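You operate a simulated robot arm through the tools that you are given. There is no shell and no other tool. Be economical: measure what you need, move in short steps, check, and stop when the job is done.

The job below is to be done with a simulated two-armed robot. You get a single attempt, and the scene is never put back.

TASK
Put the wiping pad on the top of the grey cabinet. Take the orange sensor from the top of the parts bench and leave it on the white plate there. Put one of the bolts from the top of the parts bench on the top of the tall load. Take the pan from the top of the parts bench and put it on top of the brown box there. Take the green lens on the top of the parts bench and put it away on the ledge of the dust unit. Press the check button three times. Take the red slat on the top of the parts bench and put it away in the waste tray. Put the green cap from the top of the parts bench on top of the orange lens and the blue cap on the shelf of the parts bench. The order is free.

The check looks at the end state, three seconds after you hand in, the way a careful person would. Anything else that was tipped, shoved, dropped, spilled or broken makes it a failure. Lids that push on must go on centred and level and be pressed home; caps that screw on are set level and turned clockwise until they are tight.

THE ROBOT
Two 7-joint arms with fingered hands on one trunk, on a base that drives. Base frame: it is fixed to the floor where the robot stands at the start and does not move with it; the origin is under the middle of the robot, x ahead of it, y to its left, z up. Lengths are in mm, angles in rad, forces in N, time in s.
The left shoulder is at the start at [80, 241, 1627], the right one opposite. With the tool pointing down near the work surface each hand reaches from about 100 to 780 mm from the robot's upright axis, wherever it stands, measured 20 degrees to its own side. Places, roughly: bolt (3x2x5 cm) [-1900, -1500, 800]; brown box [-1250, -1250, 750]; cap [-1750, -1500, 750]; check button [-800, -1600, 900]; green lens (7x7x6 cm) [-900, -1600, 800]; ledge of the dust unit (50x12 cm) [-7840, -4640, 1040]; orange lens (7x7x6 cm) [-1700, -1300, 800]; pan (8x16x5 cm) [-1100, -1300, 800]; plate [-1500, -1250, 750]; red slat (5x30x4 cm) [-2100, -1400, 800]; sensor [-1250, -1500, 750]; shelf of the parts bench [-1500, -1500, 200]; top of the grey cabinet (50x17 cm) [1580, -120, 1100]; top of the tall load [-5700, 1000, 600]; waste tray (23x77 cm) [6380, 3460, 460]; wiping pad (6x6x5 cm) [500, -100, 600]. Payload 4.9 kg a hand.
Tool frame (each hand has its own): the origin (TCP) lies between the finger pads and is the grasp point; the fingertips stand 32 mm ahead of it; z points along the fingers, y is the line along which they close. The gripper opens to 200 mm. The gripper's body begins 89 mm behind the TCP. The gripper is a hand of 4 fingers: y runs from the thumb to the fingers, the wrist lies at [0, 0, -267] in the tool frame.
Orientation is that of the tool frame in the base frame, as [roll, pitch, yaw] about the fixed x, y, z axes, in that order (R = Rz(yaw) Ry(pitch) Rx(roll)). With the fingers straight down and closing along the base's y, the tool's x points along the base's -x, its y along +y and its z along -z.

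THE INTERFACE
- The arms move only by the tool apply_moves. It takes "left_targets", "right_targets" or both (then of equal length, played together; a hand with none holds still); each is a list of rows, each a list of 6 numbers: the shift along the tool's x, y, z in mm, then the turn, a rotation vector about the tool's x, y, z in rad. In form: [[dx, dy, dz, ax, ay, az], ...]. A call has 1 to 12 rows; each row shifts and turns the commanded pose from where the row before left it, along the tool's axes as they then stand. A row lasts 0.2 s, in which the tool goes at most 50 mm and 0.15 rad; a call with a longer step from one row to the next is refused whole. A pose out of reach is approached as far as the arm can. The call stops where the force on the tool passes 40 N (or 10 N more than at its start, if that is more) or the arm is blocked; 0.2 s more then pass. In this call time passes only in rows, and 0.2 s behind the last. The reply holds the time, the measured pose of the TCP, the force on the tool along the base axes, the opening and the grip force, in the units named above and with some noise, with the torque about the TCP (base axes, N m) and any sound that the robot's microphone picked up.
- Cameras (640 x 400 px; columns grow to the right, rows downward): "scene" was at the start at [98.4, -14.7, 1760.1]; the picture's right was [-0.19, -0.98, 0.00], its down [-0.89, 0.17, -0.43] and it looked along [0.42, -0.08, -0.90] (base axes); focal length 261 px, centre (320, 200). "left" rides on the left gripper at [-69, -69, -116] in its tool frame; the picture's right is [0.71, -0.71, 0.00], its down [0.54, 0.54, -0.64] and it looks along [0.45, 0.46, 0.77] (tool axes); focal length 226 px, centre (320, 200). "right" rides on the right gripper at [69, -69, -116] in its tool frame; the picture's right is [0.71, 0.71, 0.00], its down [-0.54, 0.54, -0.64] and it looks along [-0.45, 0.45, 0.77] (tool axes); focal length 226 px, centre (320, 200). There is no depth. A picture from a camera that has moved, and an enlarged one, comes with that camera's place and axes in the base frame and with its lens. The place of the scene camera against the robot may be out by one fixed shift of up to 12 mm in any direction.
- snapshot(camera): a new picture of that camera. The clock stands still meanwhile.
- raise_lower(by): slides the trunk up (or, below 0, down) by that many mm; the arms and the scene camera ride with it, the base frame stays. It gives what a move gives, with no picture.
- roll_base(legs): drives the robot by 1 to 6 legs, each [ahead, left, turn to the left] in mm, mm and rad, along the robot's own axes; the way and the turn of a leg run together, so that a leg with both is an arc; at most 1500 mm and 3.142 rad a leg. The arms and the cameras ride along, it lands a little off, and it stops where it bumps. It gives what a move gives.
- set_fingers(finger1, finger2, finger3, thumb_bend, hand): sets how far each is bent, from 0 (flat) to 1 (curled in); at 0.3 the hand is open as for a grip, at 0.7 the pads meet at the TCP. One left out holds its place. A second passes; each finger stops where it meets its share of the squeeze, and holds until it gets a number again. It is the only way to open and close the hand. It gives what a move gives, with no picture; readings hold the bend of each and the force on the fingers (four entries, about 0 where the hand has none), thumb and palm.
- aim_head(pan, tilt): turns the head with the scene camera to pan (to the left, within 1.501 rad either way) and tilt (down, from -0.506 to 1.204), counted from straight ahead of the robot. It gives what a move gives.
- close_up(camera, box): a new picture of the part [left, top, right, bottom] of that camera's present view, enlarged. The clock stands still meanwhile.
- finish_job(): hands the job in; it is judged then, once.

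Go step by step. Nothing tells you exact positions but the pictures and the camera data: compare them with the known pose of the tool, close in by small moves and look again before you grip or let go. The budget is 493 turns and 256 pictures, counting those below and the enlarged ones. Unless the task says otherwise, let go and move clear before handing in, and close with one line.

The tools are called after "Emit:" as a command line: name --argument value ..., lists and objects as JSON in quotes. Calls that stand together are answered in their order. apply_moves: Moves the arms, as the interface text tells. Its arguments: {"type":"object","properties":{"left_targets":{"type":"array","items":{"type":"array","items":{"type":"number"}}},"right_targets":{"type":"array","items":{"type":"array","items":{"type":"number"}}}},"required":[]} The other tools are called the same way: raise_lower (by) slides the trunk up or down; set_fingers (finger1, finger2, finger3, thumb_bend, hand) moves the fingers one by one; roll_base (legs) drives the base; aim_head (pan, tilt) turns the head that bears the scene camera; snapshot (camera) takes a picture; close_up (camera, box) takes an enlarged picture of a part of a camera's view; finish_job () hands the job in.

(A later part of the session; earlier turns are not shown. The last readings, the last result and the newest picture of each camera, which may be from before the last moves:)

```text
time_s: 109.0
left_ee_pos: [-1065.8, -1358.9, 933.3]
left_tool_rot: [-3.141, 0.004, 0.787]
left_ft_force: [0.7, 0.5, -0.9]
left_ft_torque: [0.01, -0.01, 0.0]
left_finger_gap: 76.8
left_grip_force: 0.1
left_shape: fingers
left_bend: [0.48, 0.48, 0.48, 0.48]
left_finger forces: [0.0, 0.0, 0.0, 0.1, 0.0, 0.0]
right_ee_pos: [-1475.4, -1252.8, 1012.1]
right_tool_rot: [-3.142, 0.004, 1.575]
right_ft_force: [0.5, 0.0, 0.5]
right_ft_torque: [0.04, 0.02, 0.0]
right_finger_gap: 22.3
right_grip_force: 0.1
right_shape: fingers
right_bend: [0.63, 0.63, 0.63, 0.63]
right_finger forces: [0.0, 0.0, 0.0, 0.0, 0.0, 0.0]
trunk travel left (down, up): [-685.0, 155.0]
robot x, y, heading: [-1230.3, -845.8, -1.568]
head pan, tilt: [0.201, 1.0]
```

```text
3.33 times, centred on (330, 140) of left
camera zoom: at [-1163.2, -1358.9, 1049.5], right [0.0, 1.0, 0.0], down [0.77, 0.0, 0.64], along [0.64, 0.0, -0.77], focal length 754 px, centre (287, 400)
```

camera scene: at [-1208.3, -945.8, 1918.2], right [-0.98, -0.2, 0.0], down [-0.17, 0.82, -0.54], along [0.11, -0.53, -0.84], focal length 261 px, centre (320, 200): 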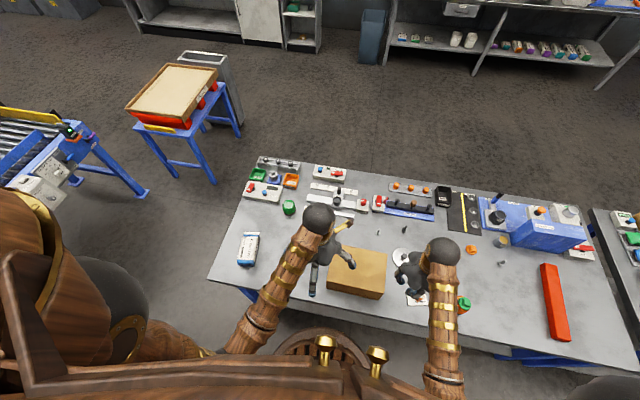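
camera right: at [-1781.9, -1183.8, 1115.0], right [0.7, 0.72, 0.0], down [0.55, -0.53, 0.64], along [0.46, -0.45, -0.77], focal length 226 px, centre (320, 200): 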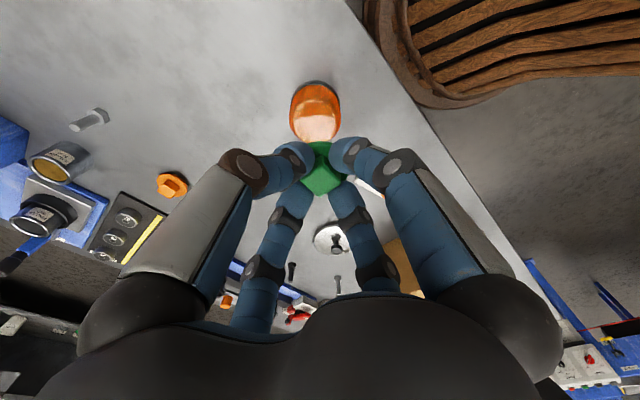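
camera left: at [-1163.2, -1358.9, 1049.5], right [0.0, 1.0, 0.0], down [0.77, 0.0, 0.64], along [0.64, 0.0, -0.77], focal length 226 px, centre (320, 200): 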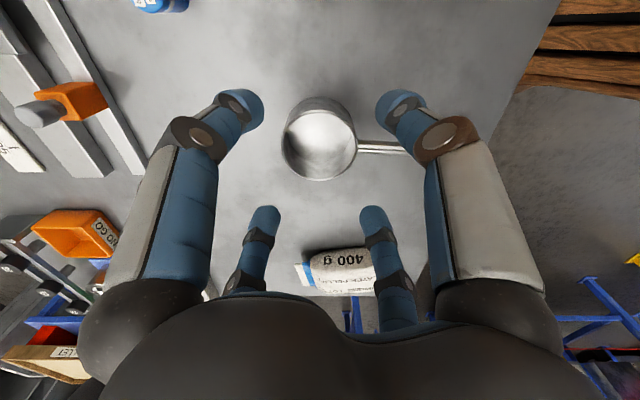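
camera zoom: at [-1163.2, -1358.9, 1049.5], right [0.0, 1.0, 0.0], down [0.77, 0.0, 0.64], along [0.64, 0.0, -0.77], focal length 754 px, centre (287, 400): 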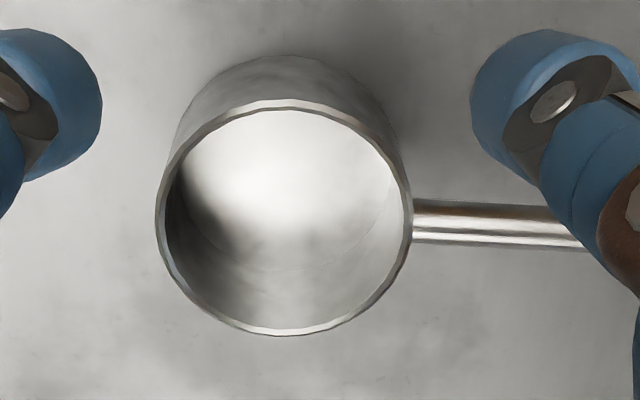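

Rim is centred on the hand axis. Descend to grasp height and close on the cup.

Emit:
apply_moves --left_targets '[[0, 0, 40, 0, 0, 0], [0, 0, 30, 0, 0, 0], [0, 0, 10, 0, 0, 0]]'

Emit:
set_fingers --hand "left" --finger1 0.65 --finger2 0.65 --finger3 0.65 --thumb_bend 0.65

Emit:
snapshot --camera "left"

```text
time_s: 109.8
left_ee_pos: [-1065.1, -1356.9, 851.5]
left_tool_rot: [-3.141, 0.002, 0.787]
left_ft_force: [-0.9, 0.9, -0.9]
left_ft_torque: [-0.02, 0.02, -0.01]
left_finger_gap: 76.7
left_grip_force: 0.1
left_shape: fingers
left_bend: [0.48, 0.48, 0.48, 0.48]
left_finger forces: [0.0, 0.0, 0.1, 0.0, 0.0, 0.1]
right_ee_pos: [-1476.6, -1253.4, 1013.2]
right_tool_rot: [3.141, 0.003, 1.573]
right_ft_force: [0.5, 0.4, -0.4]
right_ft_torque: [0.0, 0.02, -0.01]
right_finger_gap: 22.3
right_grip_force: 0.0
right_shape: fingers
right_bend: [0.63, 0.63, 0.63, 0.63]
right_finger forces: [0.0, 0.0, 0.0, 0.0, 0.0, 0.0]
trunk travel left (down, up): [-685.0, 155.0]
robot x, y, heading: [-1231.3, -844.9, -1.565]
head pan, tilt: [0.201, 1.0]
```

```text
time_s: 110.8
left_ee_pos: [-1063.9, -1356.2, 854.1]
left_tool_rot: [-3.141, 0.002, 0.788]
left_ft_force: [-0.4, 0.7, 3.1]
left_ft_torque: [0.0, 0.05, 0.01]
left_finger_gap: 45.6
left_grip_force: 19.2
left_shape: fingers
left_bend: [0.57, 0.56, 0.57, 0.59]
left_finger forces: [8.1, 9.4, 7.2, 0.1, 13.7, 0.0]
right_ee_pos: [-1475.7, -1252.2, 1011.9]
right_tool_rot: [-3.141, 0.005, 1.574]
right_ft_force: [0.1, 0.1, -0.6]
right_ft_torque: [0.03, -0.01, -0.02]
right_finger_gap: 22.2
right_grip_force: 0.0
right_shape: fingers
right_bend: [0.63, 0.63, 0.63, 0.63]
right_finger forces: [0.0, 0.1, 0.0, 0.0, 0.1, 0.0]
trunk travel left (down, up): [-685.0, 155.0]
robot x, y, heading: [-1232.9, -846.4, -1.566]
head pan, tilt: [0.201, 1.0]
```

```text
191 pictures are left
camera left: at [-1162.4, -1356.4, 970.1], right [0.0, 1.0, 0.0], down [0.77, 0.0, 0.64], along [0.64, 0.0, -0.77], focal length 226 px, centre (320, 200)
```

left: 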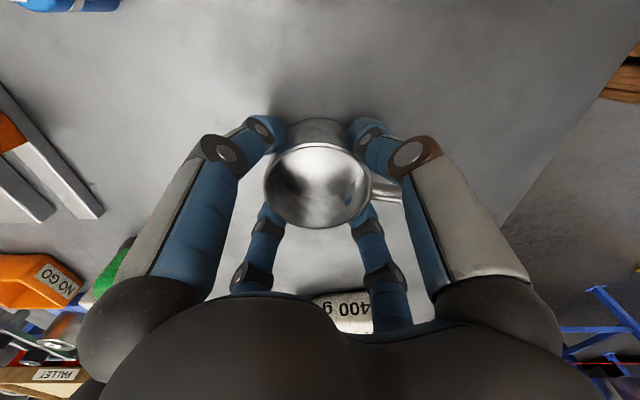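

Pan is held. Lift it, and move the right hand aside.

Emit:
apply_moves --left_targets '[[0, 0, -20, 0, 0, 0], [0, 0, -45, 0, 0, 0], [0, 0, -45, 0, 0, 0], [0, 0, -45, 0, 0, 0]]' --right_targets '[[0, -45, 0, 0, 0, 0], [0, -45, 0, 0, 0, 0], [0, -45, 0, 0, 0, 0], [0, -35, 0, 0, 0, 0]]'

Emit:
snapshot --camera "left"

Emit:
snapshot --camera "scene"

```text
time_s: 111.8
left_ee_pos: [-1068.0, -1357.3, 1006.8]
left_tool_rot: [-3.141, 0.0, 0.788]
left_ft_force: [-0.6, 0.1, -0.7]
left_ft_torque: [0.0, 0.0, -0.01]
left_finger_gap: 45.8
left_grip_force: 18.5
left_shape: fingers
left_bend: [0.57, 0.56, 0.57, 0.6]
left_finger forces: [7.9, 9.5, 7.0, 0.0, 13.0, 0.0]
right_ee_pos: [-1648.1, -1254.5, 1010.0]
right_tool_rot: [3.139, 0.002, 1.573]
right_ft_force: [0.0, 0.3, -0.4]
right_ft_torque: [0.03, -0.01, 0.01]
right_finger_gap: 22.0
right_grip_force: 0.1
right_shape: fingers
right_bend: [0.63, 0.63, 0.63, 0.63]
right_finger forces: [0.0, 0.1, 0.1, 0.1, 0.1, 0.0]
trunk travel left (down, up): [-685.0, 155.0]
robot x, y, heading: [-1231.2, -844.4, -1.568]
head pan, tilt: [0.201, 1.0]
```

```text
190 pictures are left
camera left: at [-1165.4, -1357.9, 1123.5], right [0.0, 1.0, 0.0], down [0.77, 0.0, 0.64], along [0.64, 0.0, -0.77], focal length 226 px, centre (320, 200)
```

left: 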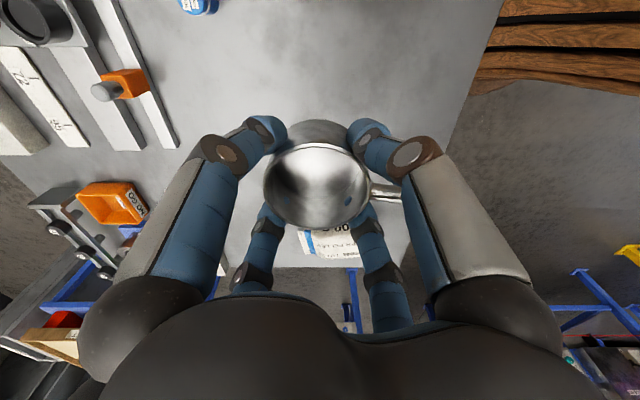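

```text
189 pictures are left
camera scene: at [-1208.7, -947.0, 1918.1], right [-0.98, -0.2, 0.0], down [-0.17, 0.82, -0.54], along [0.11, -0.53, -0.84], focal length 261 px, centre (320, 200)
```

scene: 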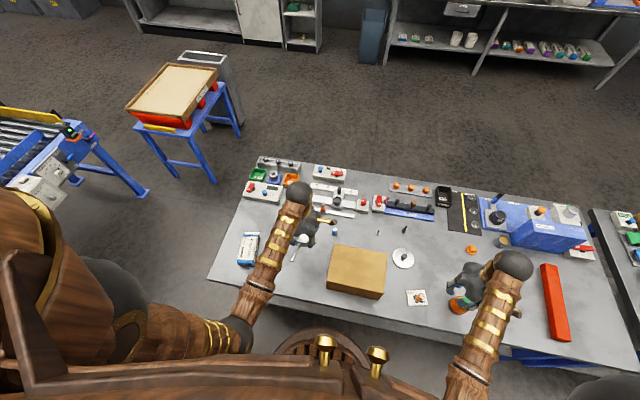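

Emit:
apply_moves --left_targets '[[-24.4, -36.7, 0, 0, 0, 0], [-24.4, -36.7, 0, 0, 0, 0], [-24.4, -36.7, 0, 0, 0, 0], [-24.4, -36.7, 0, 0, 0, 0], [-24.4, -36.7, 0, 0, 0, 0]]'

Emit:
snapshot --camera "left"

Emit:
close_up --camera "scene" --box '[260, 200, 460, 325]'

```text
time_s: 113.0
left_ee_pos: [-1284.7, -1311.3, 1007.8]
left_tool_rot: [-3.14, -0.001, 0.785]
left_ft_force: [0.0, -0.9, -0.6]
left_ft_torque: [0.01, 0.0, 0.03]
left_finger_gap: 45.3
left_grip_force: 18.5
left_shape: fingers
left_bend: [0.57, 0.56, 0.57, 0.6]
left_finger forces: [7.7, 9.3, 7.0, 0.1, 12.8, 0.0]
right_ee_pos: [-1647.9, -1253.5, 1010.5]
right_tool_rot: [3.14, 0.004, 1.573]
right_ft_force: [-0.2, 0.3, 0.1]
right_ft_torque: [-0.01, -0.05, 0.02]
right_finger_gap: 22.3
right_grip_force: 0.1
right_shape: fingers
right_bend: [0.63, 0.63, 0.63, 0.63]
right_finger forces: [0.1, 0.0, 0.0, 0.0, 0.0, 0.0]
trunk travel left (down, up): [-685.0, 155.0]
robot x, y, heading: [-1231.0, -848.1, -1.561]
head pan, tilt: [0.201, 1.0]
```

```text
188 pictures are left
camera left: at [-1382.7, -1312.6, 1124.2], right [0.0, 1.0, 0.0], down [0.77, 0.0, 0.64], along [0.64, 0.0, -0.77], focal length 226 px, centre (320, 200)
```

left: 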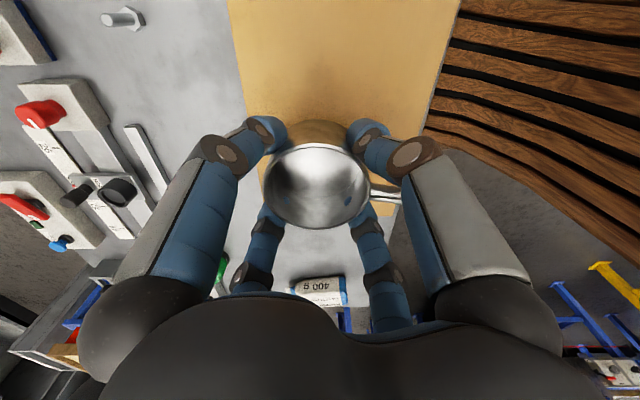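

```text
3.20 times, centred on (360, 262) of scene
camera zoom: at [-1210.1, -946.2, 1918.2], right [-0.98, -0.2, 0.0], down [-0.17, 0.82, -0.54], along [0.11, -0.53, -0.84], focal length 835 px, centre (192, 0)
```

zoom: 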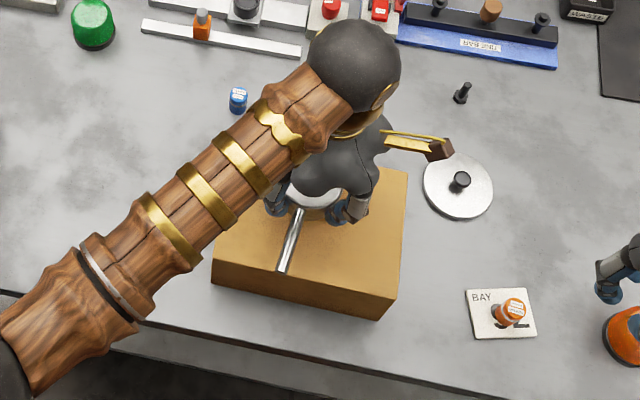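

Emit:
apply_moves --left_targets '[[0, 0, 25, 0, 0, 0], [0, 0, 10, 0, 0, 0], [0, 0, 3, 0, 0, 0], [0, 0, 3, 0, 0, 0]]'

Emit:
apply_moves --left_targets '[[0, 0, 2, 0, 0, 0], [0, 0, 2, 0, 0, 0]]'

```text
time_s: 114.0
left_ee_pos: [-1282.4, -1312.9, 969.7]
left_tool_rot: [3.141, 0.009, 0.787]
left_ft_force: [-1.8, 1.9, 35.0]
left_ft_torque: [0.01, 0.08, 0.12]
left_finger_gap: 45.6
left_grip_force: 22.5
left_shape: fingers
left_bend: [0.57, 0.56, 0.57, 0.6]
left_finger forces: [9.8, 10.8, 9.2, 0.0, 15.9, 0.0]
right_ee_pos: [-1646.1, -1251.2, 1013.5]
right_tool_rot: [3.141, 0.008, 1.574]
right_ft_force: [0.1, -0.5, -0.8]
right_ft_torque: [-0.03, -0.01, 0.01]
right_finger_gap: 22.4
right_grip_force: 0.1
right_shape: fingers
right_bend: [0.63, 0.63, 0.63, 0.63]
right_finger forces: [0.0, 0.1, 0.1, 0.0, 0.0, 0.0]
trunk travel left (down, up): [-685.0, 155.0]
robot x, y, heading: [-1229.1, -843.9, -1.57]
head pan, tilt: [0.201, 1.0]
```

```text
time_s: 114.6
left_ee_pos: [-1282.1, -1313.8, 964.4]
left_tool_rot: [3.14, 0.003, 0.787]
left_ft_force: [-5.1, 0.0, 37.8]
left_ft_torque: [0.03, 0.21, 0.26]
left_finger_gap: 45.6
left_grip_force: 23.8
left_shape: fingers
left_bend: [0.57, 0.56, 0.57, 0.6]
left_finger forces: [10.8, 10.7, 9.3, 0.1, 17.2, 0.1]
right_ee_pos: [-1647.6, -1251.5, 1011.5]
right_tool_rot: [3.141, 0.006, 1.574]
right_ft_force: [0.7, -0.4, -0.7]
right_ft_torque: [0.0, 0.01, -0.02]
right_finger_gap: 22.1
right_grip_force: 0.0
right_shape: fingers
right_bend: [0.63, 0.63, 0.63, 0.63]
right_finger forces: [0.0, 0.0, 0.0, 0.0, 0.0, 0.0]
trunk travel left (down, up): [-685.0, 155.0]
robot x, y, heading: [-1227.5, -844.8, -1.568]
head pan, tilt: [0.201, 1.0]
```

Pan is down on the box. Relieve, then open.

Emit:
apply_moves --left_targets '[[0, 0, -3, 0, 0, 0]]'

Emit:
set_fingers --hand "left" --finger1 0.52 --finger2 0.52 --finger3 0.52 --thumb_bend 0.52

Emit:
apply_moves --left_targets '[[0, 0, -15, 0, 0, 0], [0, 0, -45, 0, 0, 0], [0, 0, -45, 0, 0, 0]]'

Emit:
snapshot --camera "left"

```text
time_s: 115.0
left_ee_pos: [-1281.9, -1314.0, 964.8]
left_tool_rot: [-3.141, 0.001, 0.787]
left_ft_force: [-4.2, -0.7, 21.7]
left_ft_torque: [-0.09, 0.3, 0.18]
left_finger_gap: 45.1
left_grip_force: 22.2
left_shape: fingers
left_bend: [0.57, 0.56, 0.57, 0.6]
left_finger forces: [10.5, 10.0, 8.0, 0.1, 15.5, 0.0]
right_ee_pos: [-1648.1, -1252.0, 1010.6]
right_tool_rot: [3.141, 0.004, 1.573]
right_ft_force: [-0.5, -0.1, 0.6]
right_ft_torque: [0.01, -0.01, 0.0]
right_finger_gap: 22.1
right_grip_force: 0.0
right_shape: fingers
right_bend: [0.63, 0.63, 0.63, 0.63]
right_finger forces: [0.0, 0.0, 0.1, 0.0, 0.0, 0.0]
trunk travel left (down, up): [-685.0, 155.0]
robot x, y, heading: [-1228.5, -844.9, -1.565]
head pan, tilt: [0.201, 1.0]
```

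```text
time_s: 116.0
left_ee_pos: [-1282.1, -1314.4, 965.7]
left_tool_rot: [3.142, 0.0, 0.787]
left_ft_force: [0.2, -0.9, 0.0]
left_ft_torque: [0.0, 0.02, 0.02]
left_finger_gap: 61.3
left_grip_force: 0.0
left_shape: fingers
left_bend: [0.52, 0.52, 0.52, 0.52]
left_finger forces: [0.0, 0.0, 0.0, 0.1, 0.1, 0.1]
right_ee_pos: [-1646.0, -1253.4, 1010.6]
right_tool_rot: [-3.14, 0.006, 1.573]
right_ft_force: [-0.8, 0.2, 1.0]
right_ft_torque: [0.0, 0.01, -0.01]
right_finger_gap: 22.0
right_grip_force: 0.1
right_shape: fingers
right_bend: [0.63, 0.63, 0.63, 0.63]
right_finger forces: [0.1, 0.1, 0.0, 0.0, 0.1, 0.0]
trunk travel left (down, up): [-685.0, 155.0]
robot x, y, heading: [-1228.0, -846.3, -1.566]
head pan, tilt: [0.201, 1.0]
```

```text
time_s: 116.8
left_ee_pos: [-1283.5, -1314.1, 1069.5]
left_tool_rot: [-3.141, 0.0, 0.786]
left_ft_force: [0.2, -0.3, 0.1]
left_ft_torque: [0.01, 0.02, 0.0]
left_finger_gap: 61.6
left_grip_force: 0.0
left_shape: fingers
left_bend: [0.52, 0.52, 0.52, 0.52]
left_finger forces: [0.0, 0.0, 0.0, 0.0, 0.0, 0.1]
right_ee_pos: [-1645.8, -1253.6, 1011.3]
right_tool_rot: [3.141, 0.006, 1.573]
right_ft_force: [0.5, -0.6, 0.9]
right_ft_torque: [0.0, 0.01, 0.01]
right_finger_gap: 22.4
right_grip_force: 0.0
right_shape: fingers
right_bend: [0.63, 0.63, 0.63, 0.63]
right_finger forces: [0.0, 0.0, 0.0, 0.0, 0.1, 0.0]
trunk travel left (down, up): [-685.0, 155.0]
robot x, y, heading: [-1229.0, -845.0, -1.566]
head pan, tilt: [0.201, 1.0]
```

```text
186 pictures are left
camera left: at [-1380.1, -1315.5, 1186.6], right [0.0, 1.0, 0.0], down [0.77, 0.0, 0.64], along [0.64, 0.0, -0.77], focal length 226 px, centre (320, 200)
```

left: 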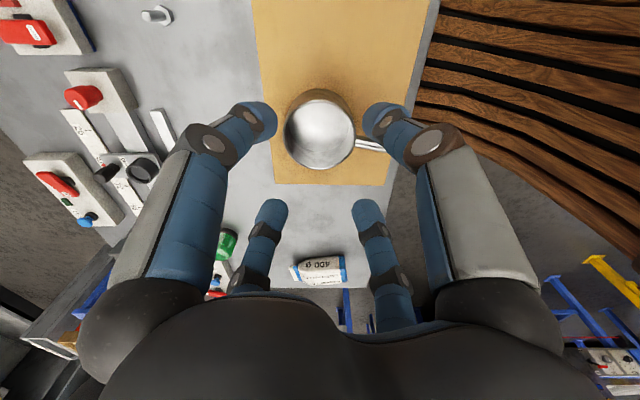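

Pan is on the box. Now the check button: shift the base left and form a closed fingertip.

Emit:
roll_base --legs '[[0, 190, 0]]'

Emit:
set_fingers --hand "left" --finger1 0.7 --finger2 0.7 --finger3 0.7 --thumb_bend 0.7

Emit:
aim_head --pan 0.3 --tilt 0.85

Emit:
snapshot --camera "scene"

```text
time_s: 118.3
left_ee_pos: [-1099.0, -1313.3, 1069.6]
left_tool_rot: [3.139, -0.001, 0.789]
left_ft_force: [-0.8, -0.2, -0.4]
left_ft_torque: [0.0, -0.01, -0.02]
left_finger_gap: 61.3
left_grip_force: 0.0
left_shape: fingers
left_bend: [0.52, 0.52, 0.52, 0.52]
left_finger forces: [0.0, 0.1, 0.0, 0.0, 0.1, 0.0]
right_ee_pos: [-1463.6, -1254.7, 1009.3]
right_tool_rot: [3.137, 0.002, 1.575]
right_ft_force: [-1.0, -0.1, -0.2]
right_ft_torque: [0.01, -0.05, 0.02]
right_finger_gap: 22.1
right_grip_force: 0.1
right_shape: fingers
right_bend: [0.63, 0.63, 0.63, 0.63]
right_finger forces: [0.0, 0.0, 0.0, 0.0, 0.0, 0.1]
trunk travel left (down, up): [-685.0, 155.0]
robot x, y, heading: [-1044.0, -844.2, -1.57]
head pan, tilt: [0.201, 1.0]
```

```text
time_s: 119.3
left_ee_pos: [-1095.6, -1313.6, 1069.6]
left_tool_rot: [-3.14, 0.001, 0.79]
left_ft_force: [0.2, 0.0, 0.2]
left_ft_torque: [0.0, -0.02, -0.01]
left_finger_gap: 2.0
left_grip_force: 0.1
left_shape: fingers
left_bend: [0.69, 0.69, 0.69, 0.69]
left_finger forces: [0.1, 0.0, 0.0, 0.0, 0.0, 0.1]
right_ee_pos: [-1460.1, -1254.2, 1011.7]
right_tool_rot: [-3.14, 0.005, 1.579]
right_ft_force: [0.4, -0.4, 0.2]
right_ft_torque: [-0.01, -0.02, 0.02]
right_finger_gap: 22.4
right_grip_force: 0.0
right_shape: fingers
right_bend: [0.63, 0.63, 0.63, 0.63]
right_finger forces: [0.0, 0.0, 0.0, 0.1, 0.0, 0.0]
trunk travel left (down, up): [-685.0, 155.0]
robot x, y, heading: [-1044.2, -845.4, -1.568]
head pan, tilt: [0.201, 1.0]
```

```text
time_s: 120.0
left_ee_pos: [-1094.7, -1314.3, 1069.4]
left_tool_rot: [3.141, 0.0, 0.788]
left_ft_force: [-0.1, 0.5, 0.3]
left_ft_torque: [0.02, 0.04, 0.0]
left_finger_gap: 2.1
left_grip_force: 0.0
left_shape: fingers
left_bend: [0.69, 0.69, 0.69, 0.69]
left_finger forces: [0.1, 0.0, 0.0, 0.1, 0.0, 0.0]
right_ee_pos: [-1459.5, -1254.1, 1010.3]
right_tool_rot: [-3.141, 0.005, 1.577]
right_ft_force: [-0.2, -0.7, 0.7]
right_ft_torque: [0.02, -0.03, -0.03]
right_finger_gap: 22.3
right_grip_force: 0.0
right_shape: fingers
right_bend: [0.63, 0.63, 0.63, 0.63]
right_finger forces: [0.0, 0.1, 0.0, 0.0, 0.1, 0.0]
trunk travel left (down, up): [-685.0, 155.0]
robot x, y, heading: [-1043.0, -842.5, -1.566]
head pan, tilt: [0.3, 0.85]
```

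```text
185 pictures are left
camera scene: at [-1012.9, -951.4, 1929.3], right [-0.95, -0.3, 0.0], down [-0.23, 0.72, -0.66], along [0.2, -0.63, -0.75], focal length 261 px, centre (320, 200)
```

scene: 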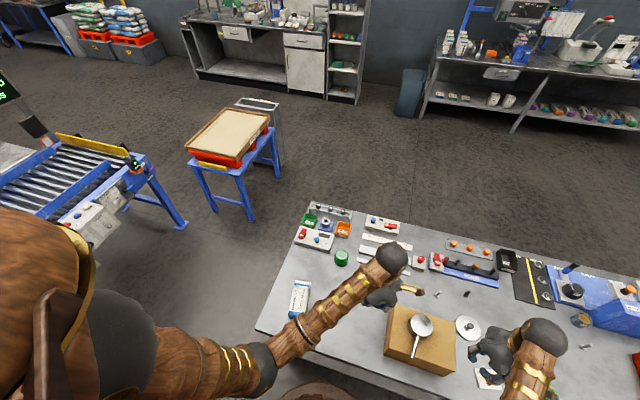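

Emit:
apply_moves --left_targets '[[0.5, 46, 0, 0, 0, 0], [0.5, 46, 0, 0, 0, 0], [0.5, 46, 0, 0, 0, 0], [0.5, 46, 0, 0, 0, 0], [0.5, 46, 0, 0, 0, 0], [0.5, 46, 0, 0, 0, 0], [0.5, 46, 0, 0, 0, 0], [0.5, 46, 0, 0, 0, 0], [0.5, 46, 0, 0, 0, 0]]'

Emit:
snapshot --camera "left"

Emit:
close_up --camera "scene" --box '[260, 180, 420, 300]'

```text
time_s: 122.0
left_ee_pos: [-797.2, -1603.3, 1068.8]
left_tool_rot: [-3.139, -0.002, 0.79]
left_ft_force: [0.0, -0.6, -0.1]
left_ft_torque: [0.01, 0.03, 0.0]
left_finger_gap: 2.1
left_grip_force: 0.1
left_shape: fingers
left_bend: [0.69, 0.69, 0.69, 0.69]
left_finger forces: [0.0, 0.0, 0.1, 0.0, 0.1, 0.1]
right_ee_pos: [-1458.3, -1255.5, 1010.8]
right_tool_rot: [3.14, 0.003, 1.574]
right_ft_force: [0.2, 0.1, -0.3]
right_ft_torque: [0.01, 0.02, 0.01]
right_finger_gap: 22.0
right_grip_force: 0.0
right_shape: fingers
right_bend: [0.63, 0.63, 0.63, 0.63]
right_finger forces: [0.0, 0.1, 0.1, 0.0, 0.0, 0.0]
trunk travel left (down, up): [-685.0, 155.0]
robot x, y, heading: [-1046.7, -844.6, -1.565]
head pan, tilt: [0.3, 0.85]
```

```text
184 pictures are left
camera left: at [-894.1, -1603.8, 1185.0], right [0.0, 1.0, 0.0], down [0.77, 0.0, 0.64], along [0.64, 0.0, -0.77], focal length 226 px, centre (320, 200)
```

left: 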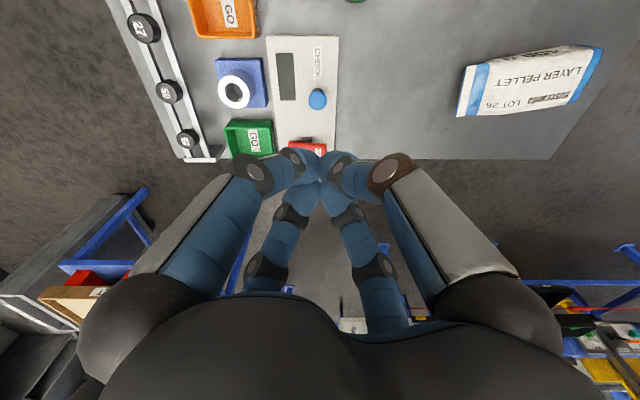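

```text
3.33 times, centred on (340, 240) of scene
camera zoom: at [-1011.5, -953.4, 1929.2], right [-0.95, -0.3, 0.0], down [-0.23, 0.72, -0.66], along [0.2, -0.63, -0.75], focal length 870 px, centre (253, 67)
```

zoom: 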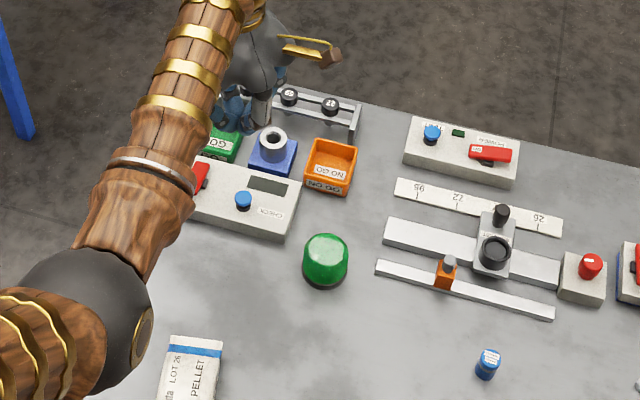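

Emit:
apply_moves --left_targets '[[-7.7, -0.8, 40, 0, 0, 0], [0, 0, 40, 0, 0, 0], [0, 0, 30, 0, 0, 0]]'

Emit:
close_up --camera "left" --box '[240, 60, 400, 210]'

```text
time_s: 122.8
left_ee_pos: [-805.0, -1608.2, 960.0]
left_tool_rot: [-3.141, 0.002, 0.791]
left_ft_force: [0.5, -0.5, 0.7]
left_ft_torque: [0.01, 0.01, 0.01]
left_finger_gap: 2.2
left_grip_force: 0.1
left_shape: fingers
left_bend: [0.69, 0.69, 0.69, 0.69]
left_finger forces: [0.0, 0.1, 0.0, 0.0, 0.0, 0.0]
right_ee_pos: [-1459.7, -1253.5, 1009.9]
right_tool_rot: [3.141, 0.003, 1.577]
right_ft_force: [-0.6, 0.0, 0.3]
right_ft_torque: [0.0, -0.01, 0.02]
right_finger_gap: 22.1
right_grip_force: 0.0
right_shape: fingers
right_bend: [0.63, 0.63, 0.63, 0.63]
right_finger forces: [0.0, 0.0, 0.1, 0.0, 0.0, 0.1]
trunk travel left (down, up): [-685.0, 155.0]
robot x, y, heading: [-1047.2, -844.6, -1.566]
head pan, tilt: [0.3, 0.85]
```

```text
2.67 times, centred on (320, 135) of left
camera zoom: at [-902.1, -1609.1, 1077.6], right [0.0, 1.0, 0.0], down [0.77, 0.0, 0.64], along [0.64, 0.0, -0.77], focal length 603 px, centre (320, 373)
```

zoom: 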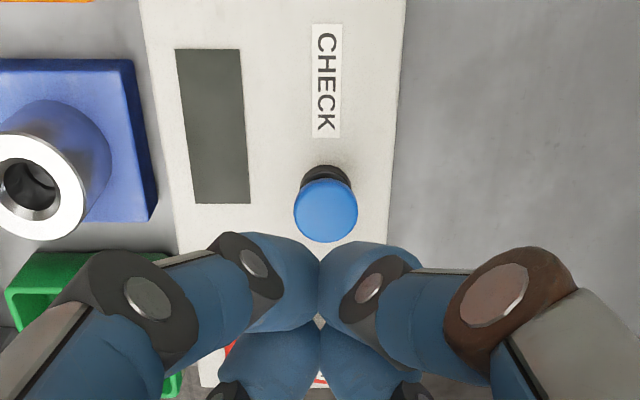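

Button is centred. Approach and press in small steps, listening for a click.

Emit:
apply_moves --left_targets '[[1.6, -1.6, 30, 0, 0, 0], [0, 0, 22, 0, 0, 0], [0, 0, 3, 0, 0, 0]]'

Emit:
close_up --camera "left" --box '[240, 60, 400, 210]'

```text
time_s: 123.6
left_ee_pos: [-804.9, -1604.4, 905.0]
left_tool_rot: [3.14, 0.002, 0.79]
left_ft_force: [-0.4, -1.2, 0.0]
left_ft_torque: [0.02, 0.01, -0.03]
left_finger_gap: 2.0
left_grip_force: 0.1
left_shape: fingers
left_bend: [0.69, 0.69, 0.69, 0.69]
left_finger forces: [0.1, 0.0, 0.1, 0.0, 0.0, 0.0]
right_ee_pos: [-1459.1, -1253.2, 1011.0]
right_tool_rot: [-3.141, 0.006, 1.577]
right_ft_force: [-0.7, 0.7, -0.2]
right_ft_torque: [0.0, -0.01, 0.04]
right_finger_gap: 22.1
right_grip_force: 0.0
right_shape: fingers
right_bend: [0.63, 0.63, 0.63, 0.63]
right_finger forces: [0.0, 0.1, 0.1, 0.0, 0.0, 0.0]
trunk travel left (down, up): [-685.0, 155.0]
robot x, y, heading: [-1046.4, -847.7, -1.566]
head pan, tilt: [0.3, 0.85]
```

```text
2.67 times, centred on (320, 135) of left
camera zoom: at [-901.7, -1605.7, 1022.7], right [0.0, 1.0, 0.0], down [0.77, 0.0, 0.64], along [0.64, 0.0, -0.77], focal length 603 px, centre (320, 373)
```

zoom: 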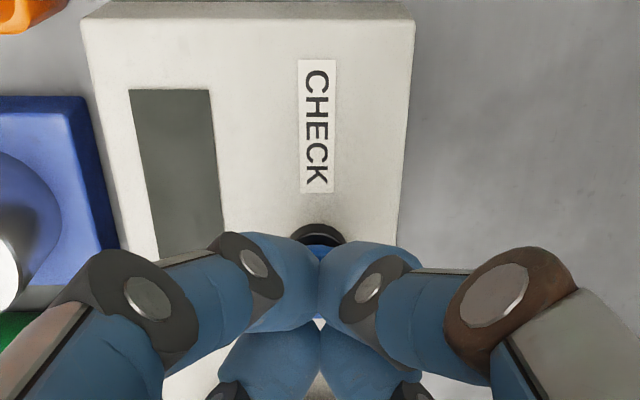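

Emit:
apply_moves --left_targets '[[0, 0, 2, 0, 0, 0], [0, 0, 2, 0, 0, 0], [0, 0, 2, 0, 0, 0], [0, 0, 2, 0, 0, 0]]'

```text
time_s: 124.6
left_ee_pos: [-804.9, -1606.8, 896.3]
left_tool_rot: [-3.141, 0.001, 0.79]
left_ft_force: [0.4, -0.3, -0.5]
left_ft_torque: [0.01, -0.01, -0.01]
left_finger_gap: 2.1
left_grip_force: 0.1
left_shape: fingers
left_bend: [0.69, 0.69, 0.69, 0.69]
left_finger forces: [0.1, 0.0, 0.1, 0.0, 0.0, 0.1]
right_ee_pos: [-1460.6, -1254.5, 1009.5]
right_tool_rot: [3.141, 0.003, 1.576]
right_ft_force: [-0.4, 0.1, 0.0]
right_ft_torque: [-0.02, 0.0, 0.02]
right_finger_gap: 22.2
right_grip_force: 0.0
right_shape: fingers
right_bend: [0.63, 0.63, 0.63, 0.63]
right_finger forces: [0.0, 0.0, 0.0, 0.0, 0.1, 0.1]
trunk travel left (down, up): [-685.0, 155.0]
robot x, y, heading: [-1046.2, -844.0, -1.565]
head pan, tilt: [0.3, 0.85]
```

Emit:
apply_moves --left_targets '[[0, 0, 2, 0, 0, 0], [0, 0, 2, 0, 0, 0]]'

Emit:
apply_moves --left_targets '[[0, 0, 2, 0, 0, 0], [0, 0, 2, 0, 0, 0]]'

```text
time_s: 125.2
left_ee_pos: [-805.5, -1605.1, 891.9]
left_tool_rot: [-3.14, 0.001, 0.788]
left_ft_force: [-0.5, 0.2, -0.3]
left_ft_torque: [0.0, -0.02, -0.03]
left_finger_gap: 2.4
left_grip_force: 0.0
left_shape: fingers
left_bend: [0.69, 0.69, 0.69, 0.69]
left_finger forces: [0.0, 0.0, 0.0, 0.0, 0.0, 0.0]
right_ee_pos: [-1459.6, -1254.5, 1010.3]
right_tool_rot: [3.141, 0.004, 1.576]
right_ft_force: [0.5, -0.4, 0.0]
right_ft_torque: [0.0, 0.0, -0.01]
right_finger_gap: 22.1
right_grip_force: 0.1
right_shape: fingers
right_bend: [0.63, 0.63, 0.63, 0.63]
right_finger forces: [0.0, 0.0, 0.0, 0.0, 0.1, 0.0]
trunk travel left (down, up): [-685.0, 155.0]
robot x, y, heading: [-1043.2, -844.1, -1.567]
head pan, tilt: [0.3, 0.85]
```

```text
time_s: 125.8
left_ee_pos: [-805.4, -1605.2, 886.7]
left_tool_rot: [-3.141, 0.001, 0.788]
left_ft_force: [0.0, 1.0, 0.7]
left_ft_torque: [0.02, -0.01, -0.02]
left_finger_gap: 2.1
left_grip_force: 0.1
left_shape: fingers
left_bend: [0.69, 0.69, 0.69, 0.69]
left_finger forces: [0.1, 0.0, 0.0, 0.1, 0.0, 0.0]
right_ee_pos: [-1459.7, -1253.8, 1011.6]
right_tool_rot: [-3.141, 0.003, 1.576]
right_ft_force: [0.5, 0.3, -0.2]
right_ft_torque: [0.0, 0.0, 0.01]
right_finger_gap: 22.2
right_grip_force: 0.1
right_shape: fingers
right_bend: [0.63, 0.63, 0.63, 0.63]
right_finger forces: [0.0, 0.0, 0.0, 0.0, 0.0, 0.0]
trunk travel left (down, up): [-685.0, 155.0]
robot x, y, heading: [-1042.5, -842.9, -1.564]
head pan, tilt: [0.3, 0.85]
```

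Emit:
close_up --camera "left" --box '[240, 60, 400, 210]'

Emit:
apply_moves --left_targets '[[0, 0, 2, 0, 0, 0], [0, 0, 2, 0, 0, 0]]'

```text
2.67 times, centred on (320, 135) of left
camera zoom: at [-902.0, -1606.3, 1005.3], right [0.0, 1.0, 0.0], down [0.77, 0.0, 0.64], along [0.64, 0.0, -0.77], focal length 603 px, centre (320, 373)
```

zoom: 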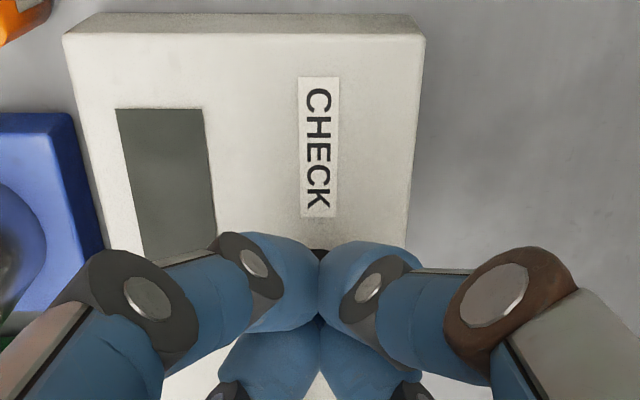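

```text
time_s: 126.4
left_ee_pos: [-805.3, -1604.7, 885.2]
left_tool_rot: [-3.14, 0.001, 0.79]
left_ft_force: [-0.1, -1.0, 1.9]
left_ft_torque: [0.02, 0.02, -0.01]
left_finger_gap: 2.0
left_grip_force: 0.0
left_shape: fingers
left_bend: [0.69, 0.69, 0.69, 0.69]
left_finger forces: [0.0, 0.0, 0.0, 0.0, 0.0, 0.0]
right_ee_pos: [-1459.9, -1253.9, 1010.8]
right_tool_rot: [-3.141, 0.004, 1.576]
right_ft_force: [-0.4, 0.7, -0.2]
right_ft_torque: [0.0, 0.03, 0.04]
right_finger_gap: 22.1
right_grip_force: 0.0
right_shape: fingers
right_bend: [0.63, 0.63, 0.63, 0.63]
right_finger forces: [0.1, 0.1, 0.1, 0.0, 0.0, 0.1]
trunk travel left (down, up): [-685.0, 155.0]
robot x, y, heading: [-1043.8, -842.7, -1.564]
head pan, tilt: [0.3, 0.85]
```

Emit:
apply_moves --left_targets '[[0, 0, -5, 0, 0, 0], [2.5, 2.5, 0, 0, 0, 0], [0, 0, 3, 0, 0, 0], [0, 0, 2, 0, 0, 0], [0, 0, 2, 0, 0, 0]]'

Emit:
apply_moves --left_targets '[[0, 0, 2, 0, 0, 0]]'

Emit:
apply_moves --left_targets '[[0, 0, 2, 0, 0, 0]]'

```text
time_s: 127.6
left_ee_pos: [-801.1, -1604.7, 882.4]
left_tool_rot: [-3.141, 0.002, 0.788]
left_ft_force: [0.7, -0.5, 2.8]
left_ft_torque: [-0.02, -0.02, -0.02]
left_finger_gap: 2.3
left_grip_force: 0.2
left_shape: fingers
left_bend: [0.69, 0.69, 0.69, 0.69]
left_finger forces: [0.1, 0.0, 0.0, 0.1, 0.1, 0.0]
right_ee_pos: [-1460.7, -1253.8, 1010.2]
right_tool_rot: [-3.141, 0.003, 1.577]
right_ft_force: [0.0, 0.5, 0.2]
right_ft_torque: [-0.02, 0.0, 0.01]
right_finger_gap: 22.3
right_grip_force: 0.0
right_shape: fingers
right_bend: [0.63, 0.63, 0.63, 0.63]
right_finger forces: [0.0, 0.1, 0.0, 0.1, 0.0, 0.1]
trunk travel left (down, up): [-685.0, 155.0]
robot x, y, heading: [-1045.7, -844.2, -1.565]
head pan, tilt: [0.3, 0.85]
heard: click
```

```text
time_s: 128.0
left_ee_pos: [-802.1, -1605.1, 880.7]
left_tool_rot: [3.141, 0.001, 0.791]
left_ft_force: [0.5, 0.2, 4.6]
left_ft_torque: [0.03, -0.05, -0.04]
left_finger_gap: 2.0
left_grip_force: 1.9
left_shape: fingers
left_bend: [0.69, 0.69, 0.69, 0.69]
left_finger forces: [0.0, 0.0, 5.0, 0.1, 0.0, 0.0]
right_ee_pos: [-1460.4, -1254.3, 1011.7]
right_tool_rot: [-3.141, 0.005, 1.574]
right_ft_force: [1.0, 0.3, -0.2]
right_ft_torque: [0.01, -0.01, 0.01]
right_finger_gap: 22.3
right_grip_force: 0.1
right_shape: fingers
right_bend: [0.63, 0.63, 0.63, 0.63]
right_finger forces: [0.0, 0.0, 0.0, 0.0, 0.0, 0.0]
trunk travel left (down, up): [-685.0, 155.0]
robot x, y, heading: [-1044.2, -843.9, -1.566]
head pan, tilt: [0.3, 0.85]
```

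```text
time_s: 128.4
left_ee_pos: [-802.2, -1604.6, 879.7]
left_tool_rot: [3.141, 0.0, 0.792]
left_ft_force: [1.9, 0.9, 8.8]
left_ft_torque: [0.06, -0.17, 0.01]
left_finger_gap: 2.0
left_grip_force: 6.9
left_shape: fingers
left_bend: [0.69, 0.69, 0.69, 0.69]
left_finger forces: [0.0, 6.6, 8.6, 0.0, 0.0, 0.1]
right_ee_pos: [-1459.8, -1252.9, 1012.0]
right_tool_rot: [3.142, 0.006, 1.578]
right_ft_force: [-0.1, 0.0, 1.0]
right_ft_torque: [0.0, 0.0, -0.02]
right_finger_gap: 22.3
right_grip_force: 0.0
right_shape: fingers
right_bend: [0.63, 0.63, 0.63, 0.63]
right_finger forces: [0.0, 0.0, 0.0, 0.0, 0.1, 0.1]
trunk travel left (down, up): [-685.0, 155.0]
robot x, y, heading: [-1044.4, -843.1, -1.564]
head pan, tilt: [0.3, 0.85]
```

One click heard. Release, look at the display.

Emit:
apply_moves --left_targets '[[0, 0, -10, 0, 0, 0], [0, 0, -30, 0, 0, 0]]'

Emit:
close_up --camera "left" --box '[240, 60, 400, 210]'

```text
time_s: 129.0
left_ee_pos: [-801.8, -1603.0, 917.8]
left_tool_rot: [3.141, 0.0, 0.791]
left_ft_force: [-0.6, 0.5, 1.1]
left_ft_torque: [-0.01, -0.03, 0.01]
left_finger_gap: 2.1
left_grip_force: 0.2
left_shape: fingers
left_bend: [0.69, 0.69, 0.69, 0.69]
left_finger forces: [0.0, 0.0, 0.0, 0.0, 0.0, 0.0]
right_ee_pos: [-1460.1, -1251.3, 1010.6]
right_tool_rot: [-3.141, 0.004, 1.577]
right_ft_force: [0.3, 0.3, -0.5]
right_ft_torque: [0.01, 0.0, 0.02]
right_finger_gap: 22.1
right_grip_force: 0.2
right_shape: fingers
right_bend: [0.63, 0.63, 0.63, 0.63]
right_finger forces: [0.1, 0.1, 0.0, 0.0, 0.0, 0.0]
trunk travel left (down, up): [-685.0, 155.0]
robot x, y, heading: [-1048.7, -844.7, -1.568]
head pan, tilt: [0.3, 0.85]
```

```text
2.67 times, centred on (320, 135) of left
camera zoom: at [-899.1, -1604.1, 1035.7], right [0.0, 1.0, 0.0], down [0.77, 0.0, 0.64], along [0.64, 0.0, -0.77], focal length 603 px, centre (320, 373)
```

zoom: 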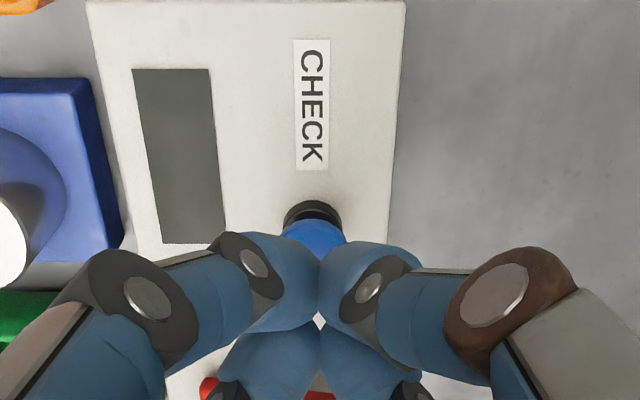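

Emit:
apply_moves --left_targets '[[0, 0, 30, 0, 0, 0], [0, 0, 4, 0, 0, 0], [0, 0, 3, 0, 0, 0], [0, 0, 2, 0, 0, 0]]'

Emit:
apply_moves --left_targets '[[0, 0, -15, 0, 0, 0], [0, 0, -15, 0, 0, 0], [0, 0, 0, 0, 0, 0]]'

```text
time_s: 130.0
left_ee_pos: [-801.6, -1605.8, 880.8]
left_tool_rot: [-3.141, 0.001, 0.788]
left_ft_force: [1.4, 1.6, 7.5]
left_ft_torque: [0.01, -0.09, 0.0]
left_finger_gap: 1.8
left_grip_force: 4.7
left_shape: fingers
left_bend: [0.69, 0.69, 0.69, 0.69]
left_finger forces: [0.0, 0.0, 8.4, 0.0, 0.1, 0.0]
right_ee_pos: [-1459.3, -1253.2, 1011.0]
right_tool_rot: [3.141, 0.004, 1.577]
right_ft_force: [0.0, 0.0, -0.2]
right_ft_torque: [0.01, 0.0, 0.02]
right_finger_gap: 22.1
right_grip_force: 0.1
right_shape: fingers
right_bend: [0.63, 0.63, 0.63, 0.63]
right_finger forces: [0.0, 0.0, 0.1, 0.0, 0.1, 0.0]
trunk travel left (down, up): [-685.0, 155.0]
robot x, y, heading: [-1046.0, -841.5, -1.566]
head pan, tilt: [0.3, 0.85]
heard: click
```

```text
time_s: 130.8
left_ee_pos: [-802.6, -1606.3, 909.7]
left_tool_rot: [-3.14, 0.0, 0.788]
left_ft_force: [0.0, -0.1, -0.2]
left_ft_torque: [0.01, 0.03, 0.03]
left_finger_gap: 2.0
left_grip_force: 0.2
left_shape: fingers
left_bend: [0.69, 0.69, 0.69, 0.69]
left_finger forces: [0.1, 0.0, 0.0, 0.0, 0.0, 0.0]
right_ee_pos: [-1460.5, -1254.8, 1011.4]
right_tool_rot: [-3.141, 0.005, 1.576]
right_ft_force: [-0.3, 0.0, 0.4]
right_ft_torque: [-0.01, 0.02, 0.0]
right_finger_gap: 22.5
right_grip_force: 0.0
right_shape: fingers
right_bend: [0.63, 0.63, 0.63, 0.63]
right_finger forces: [0.0, 0.0, 0.0, 0.0, 0.1, 0.0]
trunk travel left (down, up): [-685.0, 155.0]
robot x, y, heading: [-1042.8, -847.0, -1.565]
head pan, tilt: [0.3, 0.85]
```

Second click. Third press.

Emit:
apply_moves --left_targets '[[0, 0, 22, 0, 0, 0], [0, 0, 4, 0, 0, 0], [0, 0, 3, 0, 0, 0]]'

Emit:
apply_moves --left_targets '[[0, 0, -40, 0, 0, 0], [0, 0, -40, 0, 0, 0], [0, 0, -40, 0, 0, 0]]'

Emit:
close_up --camera "left" --box '[200, 0, 480, 200]'

```text
time_s: 131.6
left_ee_pos: [-801.5, -1605.2, 880.1]
left_tool_rot: [3.141, 0.001, 0.788]
left_ft_force: [-0.4, -0.4, 4.1]
left_ft_torque: [-0.04, -0.04, -0.01]
left_finger_gap: 2.2
left_grip_force: 2.7
left_shape: fingers
left_bend: [0.69, 0.69, 0.69, 0.69]
left_finger forces: [0.1, 4.9, 0.0, 0.0, 0.0, 0.0]
right_ee_pos: [-1460.1, -1253.5, 1010.9]
right_tool_rot: [3.14, 0.006, 1.576]
right_ft_force: [0.3, 0.1, 0.3]
right_ft_torque: [-0.03, -0.01, -0.01]
right_finger_gap: 22.3
right_grip_force: 0.1
right_shape: fingers
right_bend: [0.63, 0.63, 0.63, 0.63]
right_finger forces: [0.1, 0.1, 0.0, 0.0, 0.0, 0.0]
trunk travel left (down, up): [-685.0, 155.0]
robot x, y, heading: [-1045.8, -845.1, -1.561]
head pan, tilt: [0.3, 0.85]
heard: click
```

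```text
time_s: 132.4
left_ee_pos: [-800.1, -1606.0, 999.8]
left_tool_rot: [-3.139, 0.0, 0.79]
left_ft_force: [-0.7, 0.2, -0.3]
left_ft_torque: [0.01, 0.0, 0.02]
left_finger_gap: 2.2
left_grip_force: 0.0
left_shape: fingers
left_bend: [0.69, 0.69, 0.69, 0.69]
left_finger forces: [0.0, 0.0, 0.1, 0.1, 0.0, 0.1]
right_ee_pos: [-1460.9, -1253.5, 1010.4]
right_tool_rot: [-3.141, 0.004, 1.577]
right_ft_force: [-1.1, -0.6, 1.5]
right_ft_torque: [-0.02, 0.0, 0.0]
right_finger_gap: 22.3
right_grip_force: 0.1
right_shape: fingers
right_bend: [0.63, 0.63, 0.63, 0.63]
right_finger forces: [0.0, 0.0, 0.1, 0.1, 0.0, 0.0]
trunk travel left (down, up): [-685.0, 155.0]
robot x, y, heading: [-1043.0, -842.7, -1.565]
head pan, tilt: [0.3, 0.85]
```

```text
2.00 times, centred on (340, 100) of left
camera zoom: at [-897.9, -1606.2, 1116.8], right [0.0, 1.0, 0.0], down [0.77, 0.0, 0.64], along [0.64, 0.0, -0.77], focal length 452 px, centre (280, 400)
```

zoom: 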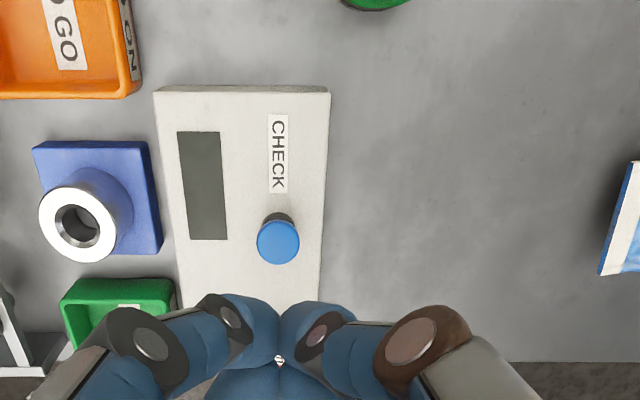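

Three clicks done. Next the green lens with the left hand; move over it and look.

Emit:
apply_moves --left_targets '[[-15, -32.4, -10, 0, 0, 0], [-15, -32.4, -10, 0, 0, 0], [-15, -32.4, -10, 0, 0, 0], [-15, -32.4, -10, 0, 0, 0]]'

Emit:
snapshot --camera "left"

```text
time_s: 133.4
left_ee_pos: [-935.6, -1556.1, 1042.8]
left_tool_rot: [-3.141, 0.0, 0.791]
left_ft_force: [-0.2, -0.5, -0.7]
left_ft_torque: [-0.01, -0.01, -0.01]
left_finger_gap: 2.0
left_grip_force: 0.0
left_shape: fingers
left_bend: [0.69, 0.69, 0.69, 0.69]
left_finger forces: [0.0, 0.1, 0.0, 0.0, 0.1, 0.0]
right_ee_pos: [-1459.4, -1254.2, 1011.0]
right_tool_rot: [3.14, 0.006, 1.577]
right_ft_force: [-0.1, -0.1, 0.0]
right_ft_torque: [-0.02, -0.02, 0.0]
right_finger_gap: 22.1
right_grip_force: 0.1
right_shape: fingers
right_bend: [0.63, 0.63, 0.63, 0.63]
right_finger forces: [0.0, 0.0, 0.0, 0.1, 0.0, 0.0]
trunk travel left (down, up): [-685.0, 155.0]
robot x, y, heading: [-1045.1, -846.1, -1.561]
head pan, tilt: [0.3, 0.85]
```

```text
177 pictures are left
camera left: at [-1032.7, -1557.5, 1159.1], right [0.0, 1.0, 0.0], down [0.77, 0.0, 0.64], along [0.64, 0.0, -0.77], focal length 226 px, centre (320, 200)
```

left: 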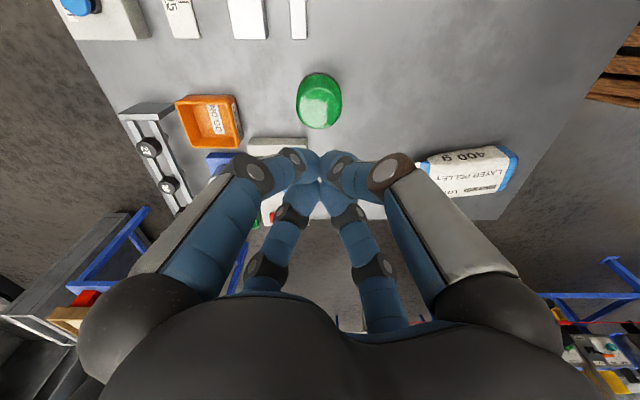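

Emit:
apply_moves --left_targets '[[0, 0, 0, 0, 0, 0.13], [0, 0, 0, 0, 0, 0.13], [0, 0, 0, 0, 0, 0.13], [0, 0, 0, 0, 0, 0.13]]'

Emit:
set_fingers --hand "left" --finger1 0.52 --finger2 0.52 --finger3 0.52 --thumb_bend 0.52

Emit:
apply_moves --left_targets '[[0, 0, 40, 0, 0, 0], [0, 0, 40, 0, 0, 0], [0, 0, 30, 0, 0, 0]]'

Emit:
snapshot --camera "left"

```text
time_s: 134.4
left_ee_pos: [-935.4, -1557.6, 1041.9]
left_tool_rot: [3.141, 0.002, 0.269]
left_ft_force: [-0.3, -0.4, 0.3]
left_ft_torque: [0.03, 0.0, -0.02]
left_finger_gap: 2.4
left_grip_force: 0.0
left_shape: fingers
left_bend: [0.69, 0.69, 0.69, 0.69]
left_finger forces: [0.0, 0.0, 0.1, 0.1, 0.0, 0.0]
right_ee_pos: [-1460.9, -1255.0, 1010.4]
right_tool_rot: [3.14, 0.002, 1.575]
right_ft_force: [0.1, 0.8, 0.4]
right_ft_torque: [-0.01, 0.02, -0.04]
right_finger_gap: 22.2
right_grip_force: 0.1
right_shape: fingers
right_bend: [0.63, 0.63, 0.63, 0.63]
right_finger forces: [0.0, 0.0, 0.0, 0.0, 0.0, 0.0]
trunk travel left (down, up): [-685.0, 155.0]
robot x, y, heading: [-1044.2, -845.4, -1.568]
head pan, tilt: [0.3, 0.85]
```

```text
time_s: 135.4
left_ee_pos: [-936.0, -1556.3, 1040.0]
left_tool_rot: [3.141, 0.003, 0.269]
left_ft_force: [-1.2, 0.4, -0.2]
left_ft_torque: [0.0, 0.0, 0.01]
left_finger_gap: 61.5
left_grip_force: 0.0
left_shape: fingers
left_bend: [0.52, 0.52, 0.52, 0.52]
left_finger forces: [0.1, 0.1, 0.0, 0.0, 0.0, 0.2]
right_ee_pos: [-1459.5, -1252.8, 1010.9]
right_tool_rot: [-3.14, 0.003, 1.576]
right_ft_force: [-0.1, 0.5, 0.6]
right_ft_torque: [-0.01, 0.01, 0.01]
right_finger_gap: 22.0
right_grip_force: 0.0
right_shape: fingers
right_bend: [0.63, 0.63, 0.63, 0.63]
right_finger forces: [0.0, 0.0, 0.1, 0.1, 0.0, 0.0]
trunk travel left (down, up): [-685.0, 155.0]
robot x, y, heading: [-1044.1, -844.6, -1.562]
head pan, tilt: [0.3, 0.85]
```

```text
time_s: 136.2
left_ee_pos: [-936.9, -1556.9, 930.7]
left_tool_rot: [-3.14, 0.002, 0.27]
left_ft_force: [-0.9, -0.6, 0.1]
left_ft_torque: [0.01, 0.0, -0.01]
left_finger_gap: 61.5
left_grip_force: 0.1
left_shape: fingers
left_bend: [0.52, 0.52, 0.52, 0.52]
left_finger forces: [0.0, 0.0, 0.0, 0.0, 0.1, 0.0]
right_ee_pos: [-1460.7, -1254.0, 1010.7]
right_tool_rot: [3.141, 0.004, 1.576]
right_ft_force: [0.5, 0.3, -0.1]
right_ft_torque: [0.0, 0.01, 0.01]
right_finger_gap: 22.4
right_grip_force: 0.1
right_shape: fingers
right_bend: [0.63, 0.63, 0.63, 0.63]
right_finger forces: [0.0, 0.0, 0.1, 0.0, 0.0, 0.0]
trunk travel left (down, up): [-685.0, 155.0]
robot x, y, heading: [-1043.9, -841.8, -1.562]
head pan, tilt: [0.3, 0.85]
```

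```text
176 pictures are left
camera left: at [-1021.2, -1510.1, 1047.7], right [0.49, 0.87, 0.0], down [0.67, -0.38, 0.64], along [0.56, -0.32, -0.77], focal length 226 px, centre (320, 200)
```

left: 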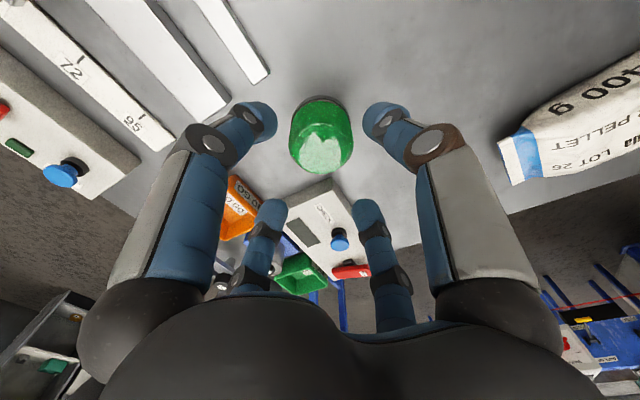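

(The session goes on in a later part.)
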